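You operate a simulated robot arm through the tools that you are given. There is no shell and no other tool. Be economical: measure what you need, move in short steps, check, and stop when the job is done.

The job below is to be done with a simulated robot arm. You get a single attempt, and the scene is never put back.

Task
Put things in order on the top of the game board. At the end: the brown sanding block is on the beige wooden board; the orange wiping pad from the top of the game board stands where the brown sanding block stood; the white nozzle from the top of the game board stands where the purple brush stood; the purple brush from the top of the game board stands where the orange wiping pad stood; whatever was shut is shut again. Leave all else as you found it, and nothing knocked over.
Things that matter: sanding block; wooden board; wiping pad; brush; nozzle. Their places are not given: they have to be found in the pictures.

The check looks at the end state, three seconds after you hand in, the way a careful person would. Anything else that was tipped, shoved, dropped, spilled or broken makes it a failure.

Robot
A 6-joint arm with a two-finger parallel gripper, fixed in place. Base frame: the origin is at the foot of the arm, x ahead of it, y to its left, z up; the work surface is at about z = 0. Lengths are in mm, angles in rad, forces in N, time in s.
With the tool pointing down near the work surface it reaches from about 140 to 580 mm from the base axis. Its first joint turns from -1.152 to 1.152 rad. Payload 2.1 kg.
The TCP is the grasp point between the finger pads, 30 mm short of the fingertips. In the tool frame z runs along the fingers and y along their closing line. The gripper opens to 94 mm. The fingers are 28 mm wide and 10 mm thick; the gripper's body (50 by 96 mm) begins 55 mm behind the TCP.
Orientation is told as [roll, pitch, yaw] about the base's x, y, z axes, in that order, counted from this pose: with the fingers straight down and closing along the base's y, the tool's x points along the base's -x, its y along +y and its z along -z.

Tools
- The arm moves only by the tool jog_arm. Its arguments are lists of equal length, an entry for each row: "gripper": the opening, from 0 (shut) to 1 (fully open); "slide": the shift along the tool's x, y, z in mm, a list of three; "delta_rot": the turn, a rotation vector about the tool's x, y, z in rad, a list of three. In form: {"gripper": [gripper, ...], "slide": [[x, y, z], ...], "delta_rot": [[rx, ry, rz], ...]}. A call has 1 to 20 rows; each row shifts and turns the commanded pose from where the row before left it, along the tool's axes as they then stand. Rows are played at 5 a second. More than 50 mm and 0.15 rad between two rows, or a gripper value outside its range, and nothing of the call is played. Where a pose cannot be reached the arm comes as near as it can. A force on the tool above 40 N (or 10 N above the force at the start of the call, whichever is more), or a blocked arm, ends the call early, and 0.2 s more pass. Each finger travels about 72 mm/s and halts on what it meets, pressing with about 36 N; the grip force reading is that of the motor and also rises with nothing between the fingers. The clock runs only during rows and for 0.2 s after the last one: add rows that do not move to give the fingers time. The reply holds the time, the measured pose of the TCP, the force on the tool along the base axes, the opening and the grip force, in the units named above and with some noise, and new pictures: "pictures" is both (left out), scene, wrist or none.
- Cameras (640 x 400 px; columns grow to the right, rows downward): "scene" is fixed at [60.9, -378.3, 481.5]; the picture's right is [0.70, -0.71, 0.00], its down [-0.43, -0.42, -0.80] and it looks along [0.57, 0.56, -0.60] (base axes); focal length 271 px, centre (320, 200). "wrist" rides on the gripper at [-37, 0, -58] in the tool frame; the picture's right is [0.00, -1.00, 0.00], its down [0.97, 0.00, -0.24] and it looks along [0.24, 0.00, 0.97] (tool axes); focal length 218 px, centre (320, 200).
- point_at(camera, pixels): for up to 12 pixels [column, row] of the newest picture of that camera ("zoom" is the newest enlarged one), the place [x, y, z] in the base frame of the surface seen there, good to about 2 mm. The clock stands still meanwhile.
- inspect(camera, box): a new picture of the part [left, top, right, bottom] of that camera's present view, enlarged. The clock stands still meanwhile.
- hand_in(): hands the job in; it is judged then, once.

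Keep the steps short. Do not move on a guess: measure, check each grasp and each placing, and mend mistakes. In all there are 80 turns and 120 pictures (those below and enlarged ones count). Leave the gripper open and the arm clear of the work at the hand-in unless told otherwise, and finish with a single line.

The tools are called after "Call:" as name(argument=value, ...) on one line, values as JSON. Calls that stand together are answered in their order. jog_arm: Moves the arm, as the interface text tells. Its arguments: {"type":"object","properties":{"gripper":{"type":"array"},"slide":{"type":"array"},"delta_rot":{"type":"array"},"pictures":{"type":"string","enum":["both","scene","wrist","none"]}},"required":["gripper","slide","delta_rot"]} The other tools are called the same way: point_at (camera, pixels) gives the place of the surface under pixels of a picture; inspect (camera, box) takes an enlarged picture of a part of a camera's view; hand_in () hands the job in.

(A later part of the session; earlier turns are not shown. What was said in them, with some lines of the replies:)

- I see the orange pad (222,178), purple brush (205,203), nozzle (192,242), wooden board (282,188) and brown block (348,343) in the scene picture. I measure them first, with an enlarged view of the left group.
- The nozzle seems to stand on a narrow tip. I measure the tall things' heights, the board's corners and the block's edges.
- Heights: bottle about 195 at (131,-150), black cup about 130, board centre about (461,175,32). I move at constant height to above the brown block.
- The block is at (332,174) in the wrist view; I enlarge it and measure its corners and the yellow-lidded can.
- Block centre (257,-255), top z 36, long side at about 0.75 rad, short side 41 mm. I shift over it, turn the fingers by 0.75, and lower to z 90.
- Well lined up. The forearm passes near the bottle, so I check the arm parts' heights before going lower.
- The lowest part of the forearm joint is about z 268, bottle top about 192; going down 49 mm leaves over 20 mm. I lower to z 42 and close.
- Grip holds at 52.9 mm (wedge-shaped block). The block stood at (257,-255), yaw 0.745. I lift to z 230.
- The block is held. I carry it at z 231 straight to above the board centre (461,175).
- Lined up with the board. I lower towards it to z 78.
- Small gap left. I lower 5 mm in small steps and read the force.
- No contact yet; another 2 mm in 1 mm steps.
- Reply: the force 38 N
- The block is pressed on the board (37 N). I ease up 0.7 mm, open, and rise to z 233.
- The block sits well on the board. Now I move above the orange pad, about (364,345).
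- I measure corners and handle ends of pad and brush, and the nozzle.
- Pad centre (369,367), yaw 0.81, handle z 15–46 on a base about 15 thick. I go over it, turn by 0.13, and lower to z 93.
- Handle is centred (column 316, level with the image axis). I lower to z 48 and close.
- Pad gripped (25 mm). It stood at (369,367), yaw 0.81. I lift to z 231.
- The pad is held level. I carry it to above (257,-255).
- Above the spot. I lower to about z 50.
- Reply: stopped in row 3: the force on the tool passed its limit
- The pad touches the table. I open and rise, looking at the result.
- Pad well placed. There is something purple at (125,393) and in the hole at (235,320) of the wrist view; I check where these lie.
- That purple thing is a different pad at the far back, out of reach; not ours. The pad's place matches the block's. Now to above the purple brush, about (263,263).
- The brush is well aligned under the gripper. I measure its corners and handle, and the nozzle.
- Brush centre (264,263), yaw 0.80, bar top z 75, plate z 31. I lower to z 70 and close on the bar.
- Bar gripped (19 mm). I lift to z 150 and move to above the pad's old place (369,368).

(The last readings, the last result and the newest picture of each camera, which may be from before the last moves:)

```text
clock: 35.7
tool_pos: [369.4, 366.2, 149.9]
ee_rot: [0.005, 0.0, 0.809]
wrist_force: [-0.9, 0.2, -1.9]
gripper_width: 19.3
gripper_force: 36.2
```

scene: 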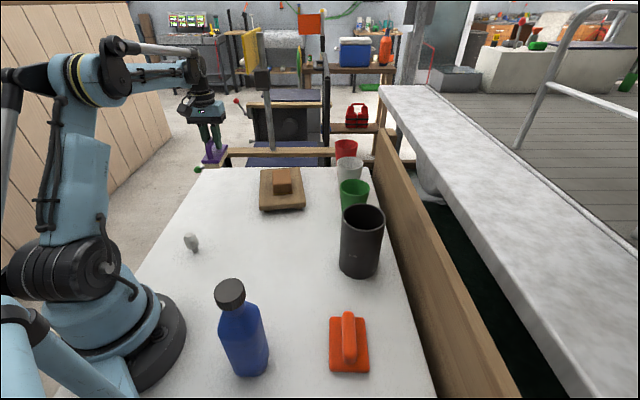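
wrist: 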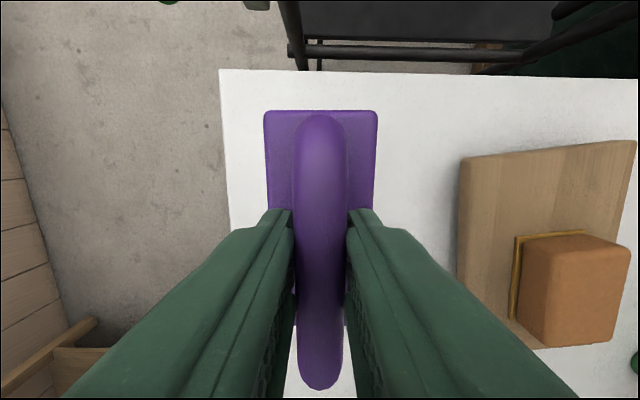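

The brush is level and over the spot. I lower to z 72.5, then in small steps to contact.

Call:
jog_arm(gripper=[0, 0, 0, 0], slide=[[-1, 0, 40], [0, 0, 30], [0, 0, 7.5], [0, 0, 0]], delta_rot=[[0, 0, 0], [0, 0, 0], [0, 0, 0], [0, 0, 0]], pictures="none")

Call:
jog_arm(gripper=[0, 0, 0, 0], slide=[[0, 0, 1], [0, 0, 0.7], [0, 0, 0.5], [0, 0, 0]], delta_rot=[[0, 0, 0], [0, 0, 0], [0, 0, 0], [0, 0, 0]], pictures="wrist")

Call:
inspect(camera="scene", box=[180, 130, 270, 200])

```text
clock: 36.7
tool_pos: [369.8, 367.6, 73.3]
ee_rot: [0.003, 0.0, 0.81]
wrist_force: [0.2, 0.1, -1.3]
gripper_width: 19.0
gripper_force: 36.5
```

```text
clock: 37.7
tool_pos: [369.5, 367.6, 70.5]
ee_rot: [0.003, 0.001, 0.809]
wrist_force: [0.3, -0.8, -1.0]
gripper_width: 19.1
gripper_force: 36.3
```

wrist: 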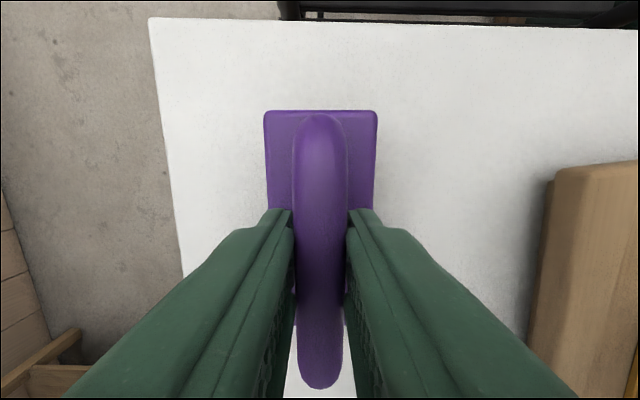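

```text
5.71 times, centred on (225, 165) of scene
```

zoom: 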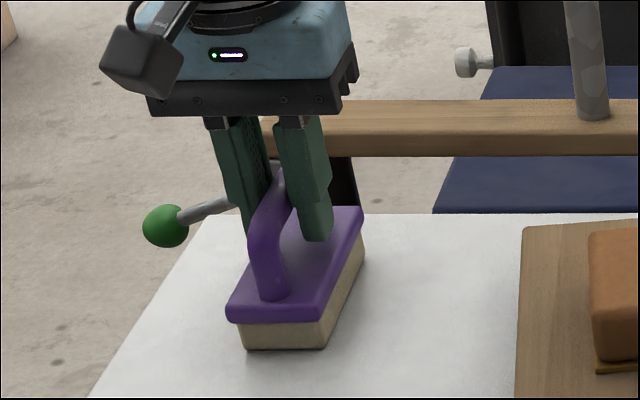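

Almost down; no force yet. Another 1.2 mm in small steps, then read the force.

Call:
jog_arm(gripper=[0, 0, 0, 0], slide=[[0, 0, 0.4], [0, 0, 0.4], [0, 0, 0.4], [0, 0, 0]], delta_rot=[[0, 0, 0], [0, 0, 0], [0, 0, 0], [0, 0, 0]], pictures="none")

```text
clock: 38.7
tool_pos: [370.0, 367.0, 69.9]
ee_rot: [0.004, -0.001, 0.81]
wrist_force: [-0.5, 2.0, 10.7]
gripper_width: 18.8
gripper_force: 36.0
```

Contact (about 11 N). I open and rise straight.

Call:
jog_arm(gripper=[0, 0.7, 0.7, 0.7, 1, 1, 1, 1, 1], slide=[[0, 0, 0], [0, 0, 0], [0, 0, 0], [0, 0, 0], [0, 0, -20], [0, 0, -40], [0, 0, -45], [0, 0, -45], [0, 0, 0]], delta_rot=[[0, 0, 0], [0, 0, 0], [0, 0, 0], [0, 0, 0], [0, 0, 0], [0, 0, 0], [0, 0, 0], [0, 0, 0], [0, 0, 0]], pictures="both")

```text
clock: 40.7
tool_pos: [370.3, 365.9, 220.6]
ee_rot: [0.003, -0.001, 0.809]
wrist_force: [0.4, 0.6, 0.7]
gripper_width: 94.1
gripper_force: 0.0
```

scene: 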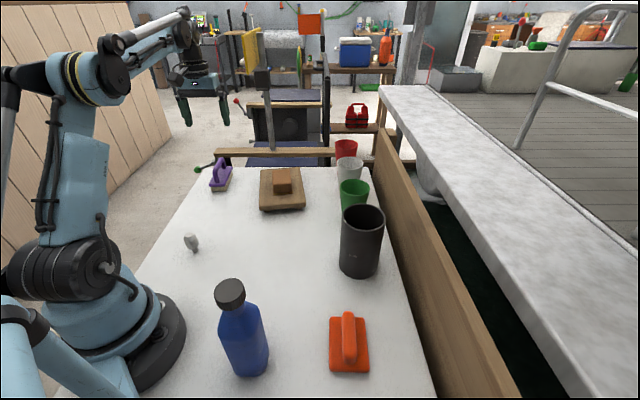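
wrist: 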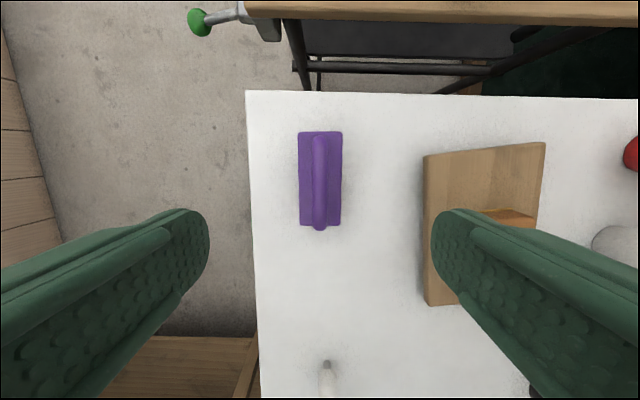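

Brush stands well. Now to above the nozzle, about (173,143).

Call:
jog_arm(gripper=[1, 1, 1, 1, 1, 1, 1, 1], slide=[[42.5, -1.6, 0], [42.5, -1.6, 0], [42.5, -1.6, 0], [42.5, -1.6, 0], [42.5, -1.6, 0], [42.5, -1.6, 0], [42.3, -1.5, 0], [0, 0, 0]], delta_rot=[[0, 0, 0], [0, 0, 0], [0, 0, 0], [0, 0, 0], [0, 0, 0], [0, 0, 0], [0, 0, 0], [0, 0, 0]], pictures="both")

Call:
inspect(camera="wrist", box=[270, 120, 370, 240])

Call:
inspect(camera="scene", box=[170, 220, 220, 265])

```text
clock: 42.5
tool_pos: [172.3, 143.0, 220.7]
ee_rot: [0.003, -0.001, 0.81]
wrist_force: [0.7, 0.1, -1.0]
gripper_width: 93.6
gripper_force: 0.0
```

scene: 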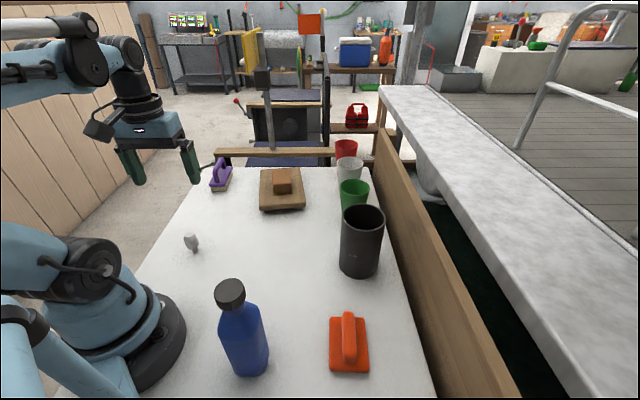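
wrist: 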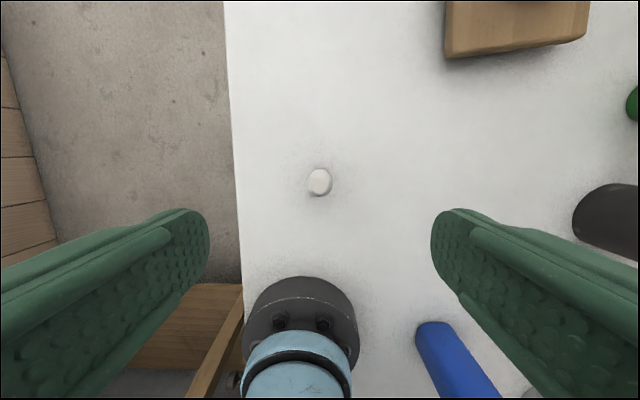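

```text
3.33 times, centred on (320, 180) of wrist
```

zoom: 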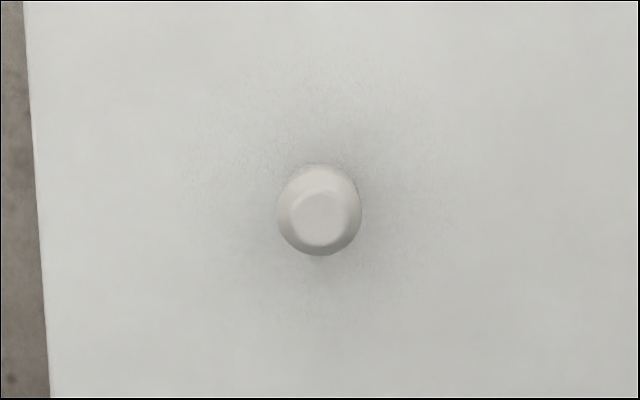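

```text
8.89 times, centred on (195, 242) of scene
```

zoom: 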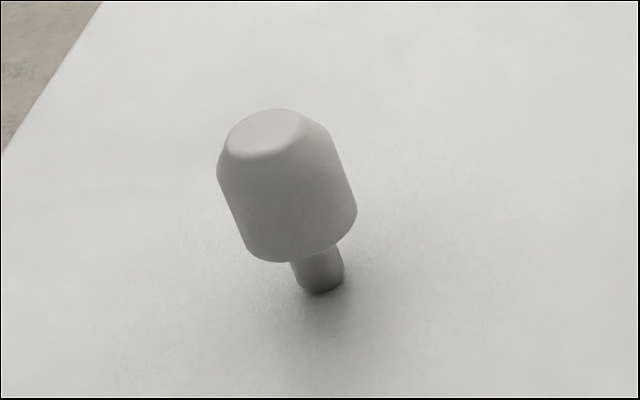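

The nozzle stands upright on a narrow stem, at wrist pixel (320,184). I measure its top and the table around.

Call:
point_at(camera="wrist", pixels=[[320, 182], [320, 170], [320, 194], [309, 183], [331, 183], [320, 187], [317, 183], [323, 183]])

Call:
point_at(camera="scene", pixels=[[191, 235], [192, 245], [195, 249], [190, 240]])

```text
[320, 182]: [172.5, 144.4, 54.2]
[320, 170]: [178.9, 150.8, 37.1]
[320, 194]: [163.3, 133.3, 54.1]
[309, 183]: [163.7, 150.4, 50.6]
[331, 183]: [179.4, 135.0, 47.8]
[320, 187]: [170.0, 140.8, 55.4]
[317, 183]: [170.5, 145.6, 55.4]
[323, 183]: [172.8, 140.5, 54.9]
```

```text
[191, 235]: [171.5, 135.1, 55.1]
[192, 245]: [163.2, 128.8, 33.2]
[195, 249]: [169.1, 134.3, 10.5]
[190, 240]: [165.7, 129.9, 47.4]
```

Nozzle centre (171.5,142), top z 55, about 22 wide; the TCP is centred on it. I lower to z 90 first.

Call:
jog_arm(gripper=[1, 1, 1, 1], slide=[[1, 0, 45], [0, 0, 45], [0, 0, 40], [0, 0, 0]], delta_rot=[[0, 0, 0], [0, 0, 0], [0, 0, 0], [0, 0, 0]], pictures="both")

Call:
point_at(camera="wrist", pixels=[[320, 205]])

```text
clock: 43.5
tool_pos: [171.9, 142.4, 90.0]
ee_rot: [0.002, 0.0, 0.81]
wrist_force: [-0.1, -0.9, 0.5]
gripper_width: 93.7
gripper_force: 0.1
```

scene: 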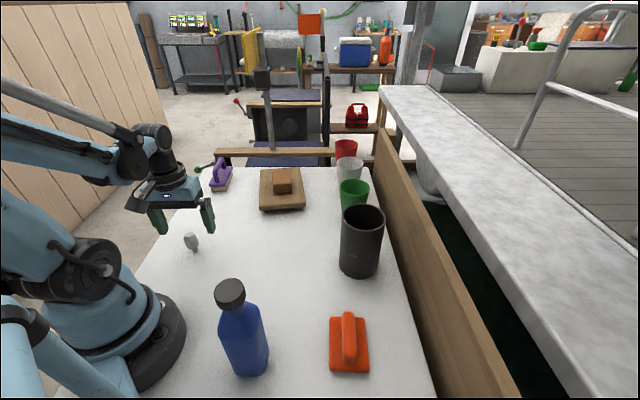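
wrist: 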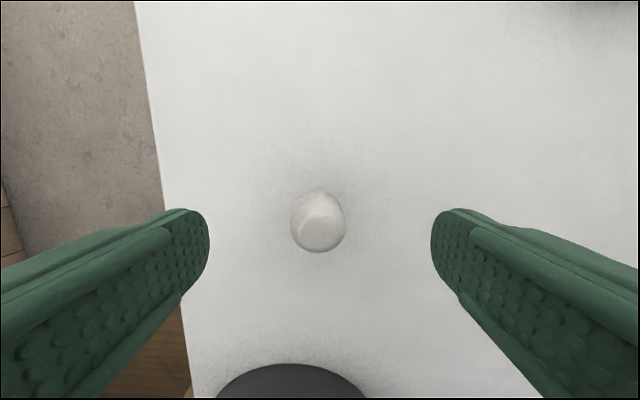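

```text
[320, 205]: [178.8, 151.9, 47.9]
```

Centred within about 1 mm. I shift 0.7 mm along +y, lower to z 40 and close.

Call:
jog_arm(gripper=[1, 1, 1, 0.4, 0.4, 0.4, 0, 0, 0, 0], slide=[[0, 0.7, 25], [0, 0, 25], [0, 0, 0], [0, 0, 0], [0, 0, 0], [0, 0, 0], [0, 0, 0], [0, 0, 0], [0, 0, 0], [0, 0, 0]], delta_rot=[[0, 0, 0], [0, 0, 0], [0, 0, 0], [0, 0, 0], [0, 0, 0], [0, 0, 0], [0, 0, 0], [0, 0, 0], [0, 0, 0], [0, 0, 0]], pictures="both")

Call:
inspect(camera="scene", box=[150, 190, 240, 270])

```text
clock: 45.7
tool_pos: [171.7, 144.1, 40.3]
ee_rot: [0.003, 0.001, 0.81]
wrist_force: [0.1, -0.7, 0.4]
gripper_width: 26.6
gripper_force: 35.9
```

scene: 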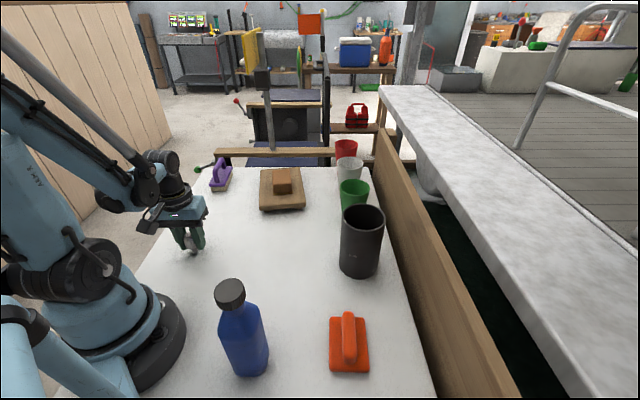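
wrist: 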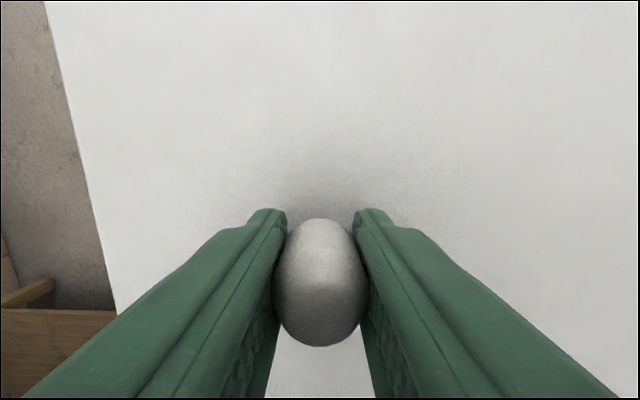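

```text
5.00 times, centred on (195, 230) of scene
```

zoom: 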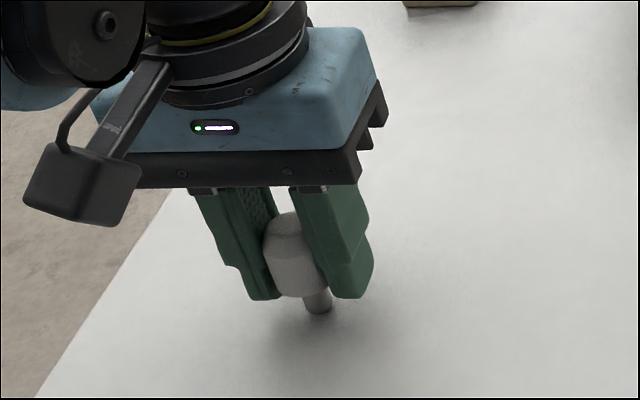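

Gripped upright (26.6 mm). I lift 60 mm and move to above the brush's old place (263.5,263).

Call:
jog_arm(gripper=[0, 0, 0, 0, 0, 0, 0, 0], slide=[[0, 0, -10], [0, 0, -25], [0, 0, -25], [-37.4, 3.8, 0], [-37.4, 3.8, 0], [-37.4, 3.8, 0], [-37.4, 3.8, 0], [0, 0, 0]], delta_rot=[[0, 0, 0], [0, 0, 0], [0, 0, 0], [0, 0, 0], [0, 0, 0], [0, 0, 0], [0, 0, 0], [0, 0, 0]], pictures="both")

Call:
inspect(camera="scene", box=[160, 130, 250, 230])

```text
clock: 47.5
tool_pos: [264.0, 263.7, 99.6]
ee_rot: [0.004, 0.001, 0.81]
wrist_force: [0.8, 0.0, 0.3]
gripper_width: 26.7
gripper_force: 36.2
```

scene: 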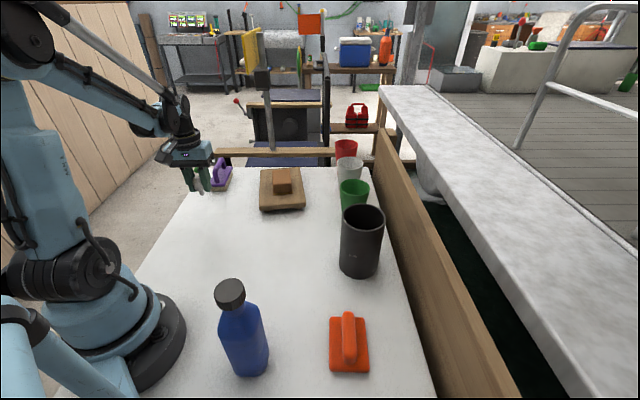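
wrist: 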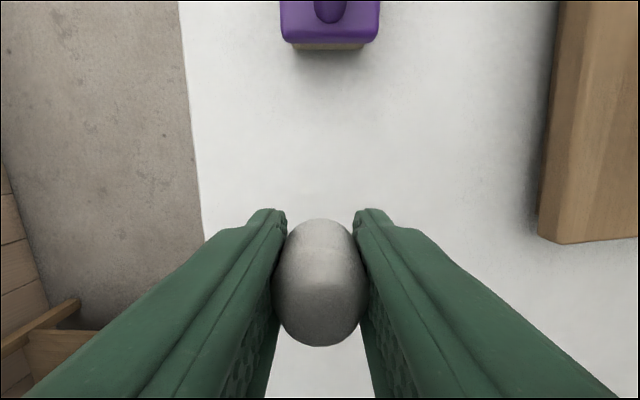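

```text
4.00 times, centred on (205, 180) of scene
```

zoom: 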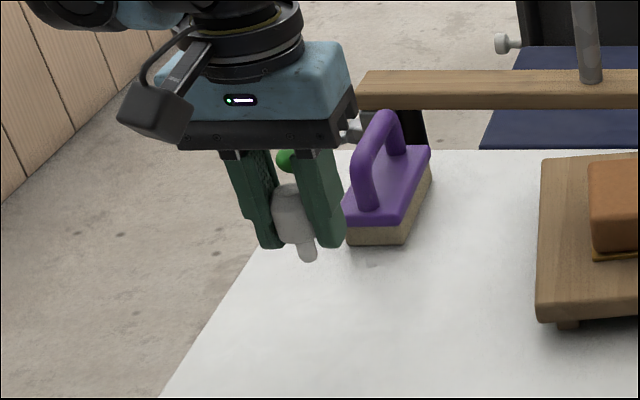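

Clear of the brush. I lower to z 42.5 and then in 0.5 mm steps to contact.

Call:
jog_arm(gripper=[0, 0, 0, 0], slide=[[0, 0, 30], [0, 0, 20], [0, 0, 7], [0, 0, 0]], delta_rot=[[0, 0, 0], [0, 0, 0], [0, 0, 0], [0, 0, 0]], pictures="none")

Call:
jog_arm(gripper=[0, 0, 0, 0, 0, 0], slide=[[0, 0, 0.5], [0, 0, 0.5], [0, 0, 0.5], [0, 0, 0.4], [0, 0, 0], [0, 0, 0]], delta_rot=[[0, 0, 0], [0, 0, 0], [0, 0, 0], [0, 0, 0], [0, 0, 0], [0, 0, 0]], pictures="none")

Call:
inspect(camera="scene", box=[170, 150, 250, 230])

```text
clock: 48.5
tool_pos: [263.8, 263.4, 41.7]
ee_rot: [0.004, -0.001, 0.81]
wrist_force: [-0.2, 1.2, -1.5]
gripper_width: 26.5
gripper_force: 36.2
```

```text
clock: 49.9
tool_pos: [263.3, 263.3, 40.9]
ee_rot: [0.004, 0.0, 0.809]
wrist_force: [0.0, -0.2, -0.8]
gripper_width: 26.5
gripper_force: 35.4
```

```text
5.00 times, centred on (210, 190) of scene
```

zoom: 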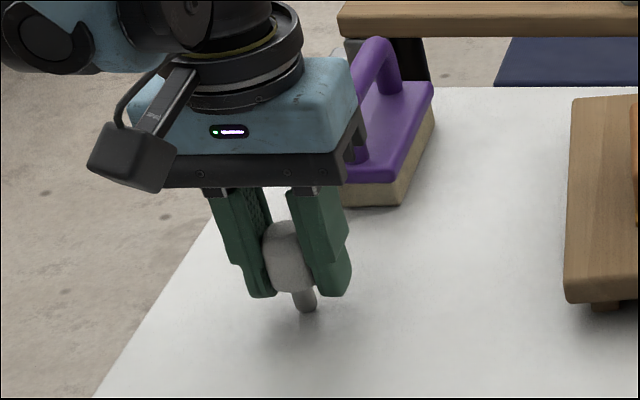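

Not quite in contact; 0.3 mm steps further.

Call:
jog_arm(gripper=[0, 0, 0, 0], slide=[[0, 0, 0.3], [0, 0, 0.3], [0, 0, 0], [0, 0, 0]], delta_rot=[[0, 0, 0], [0, 0, 0], [0, 0, 0], [0, 0, 0]], pictures="none")

```text
clock: 50.9
tool_pos: [263.1, 263.3, 40.5]
ee_rot: [0.005, -0.002, 0.81]
wrist_force: [-0.5, -0.4, 1.5]
gripper_width: 26.4
gripper_force: 35.9
```

Call:
jog_arm(gripper=[0, 0, 0], slide=[[0, 0, 0.3], [0, 0, 0], [0, 0, 0]], delta_rot=[[0, 0, 0], [0, 0, 0], [0, 0, 0]], pictures="none")

```text
clock: 51.7
tool_pos: [262.6, 262.8, 40.3]
ee_rot: [0.003, 0.001, 0.81]
wrist_force: [0.5, 1.9, 10.3]
gripper_width: 26.5
gripper_force: 35.9
```

Contact (10 N). I ease 0.2 mm up and open gently, staying in place to check.

Call:
jog_arm(gripper=[0, 0.32, 0.38, 0.45, 0.6, 0.8, 0.8], slide=[[0, 0, -0.2], [0, 0, 0], [0, 0, 0], [0, 0, 0], [0, 0, 0], [0, 0, 0], [0, 0, 0]], delta_rot=[[0, 0, 0], [0, 0, 0], [0, 0, 0], [0, 0, 0], [0, 0, 0], [0, 0, 0], [0, 0, 0]], pictures="wrist")

```text
clock: 53.3
tool_pos: [263.0, 263.2, 40.5]
ee_rot: [0.004, 0.001, 0.81]
wrist_force: [0.5, -0.7, -0.6]
gripper_width: 75.1
gripper_force: 0.0
```

wrist: 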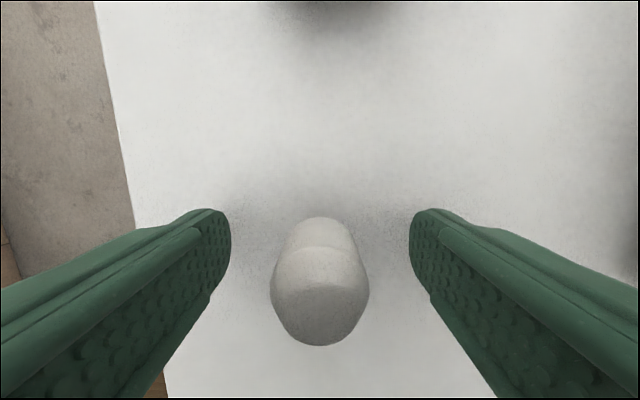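

It stands upright. I rise straight and look again.

Call:
jog_arm(gripper=[1, 1, 1, 1, 1, 1, 1], slide=[[0, 0, -10], [0, 0, -30], [0, 0, -45], [0, 0, -45], [0, 0, -50], [0, 0, -50], [0, 0, 0]], delta_rot=[[0, 0, 0], [0, 0, 0], [0, 0, 0], [0, 0, 0], [0, 0, 0], [0, 0, 0], [0, 0, 0]], pictures="both")

Call:
inspect(camera="scene", box=[170, 150, 330, 250])

Call:
point_at(camera="wrist", pixels=[[320, 175], [320, 180]])

```text
clock: 54.9
tool_pos: [262.9, 262.7, 269.2]
ee_rot: [0.003, 0.001, 0.81]
wrist_force: [0.7, -0.5, -1.0]
gripper_width: 93.9
gripper_force: 0.0
```

scene: 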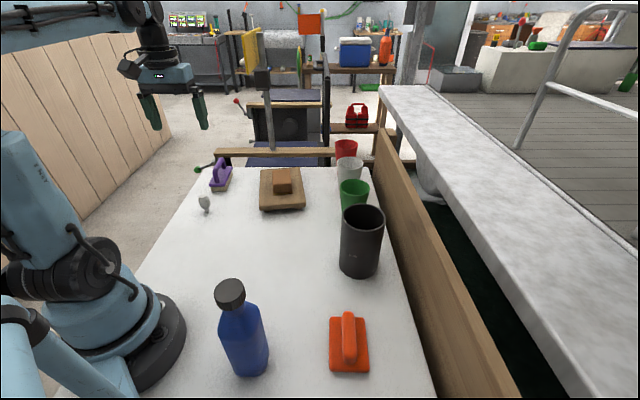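
wrist: 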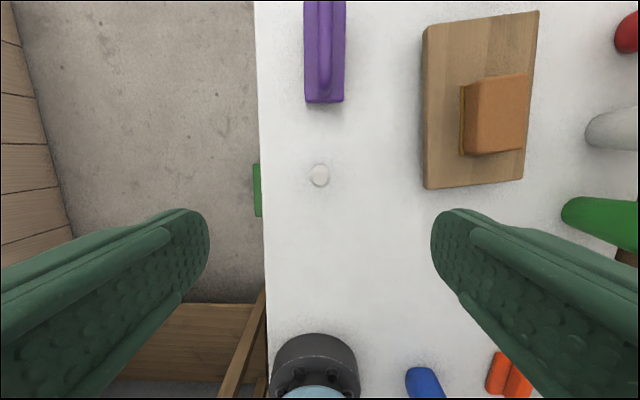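

```text
4.00 times, centred on (250, 200) of scene
```

zoom: 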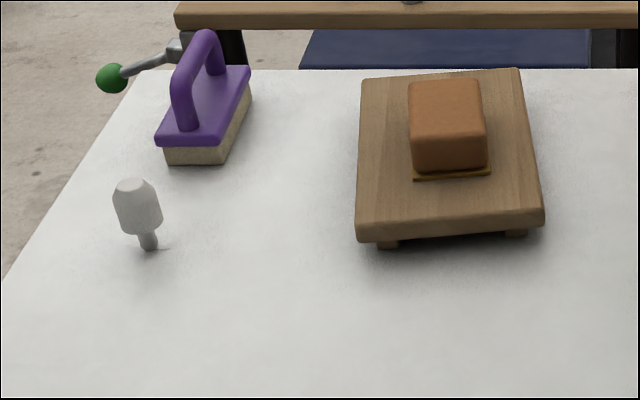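

```text
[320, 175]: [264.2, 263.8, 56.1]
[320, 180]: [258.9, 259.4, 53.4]
```

Everything stands where it should: the block on the board, the pad at the block's place, the brush at the pad's place, and the nozzle upright at (263,263). Nothing else has moved, nothing was opened, and the gripper is open and clear, so I hand in.

Call:
hand_in()

```text
The job is handed in.
```

Job handed in: the block is on the board, the pad, brush and nozzle are in their new places, all upright, and nothing else was disturbed.
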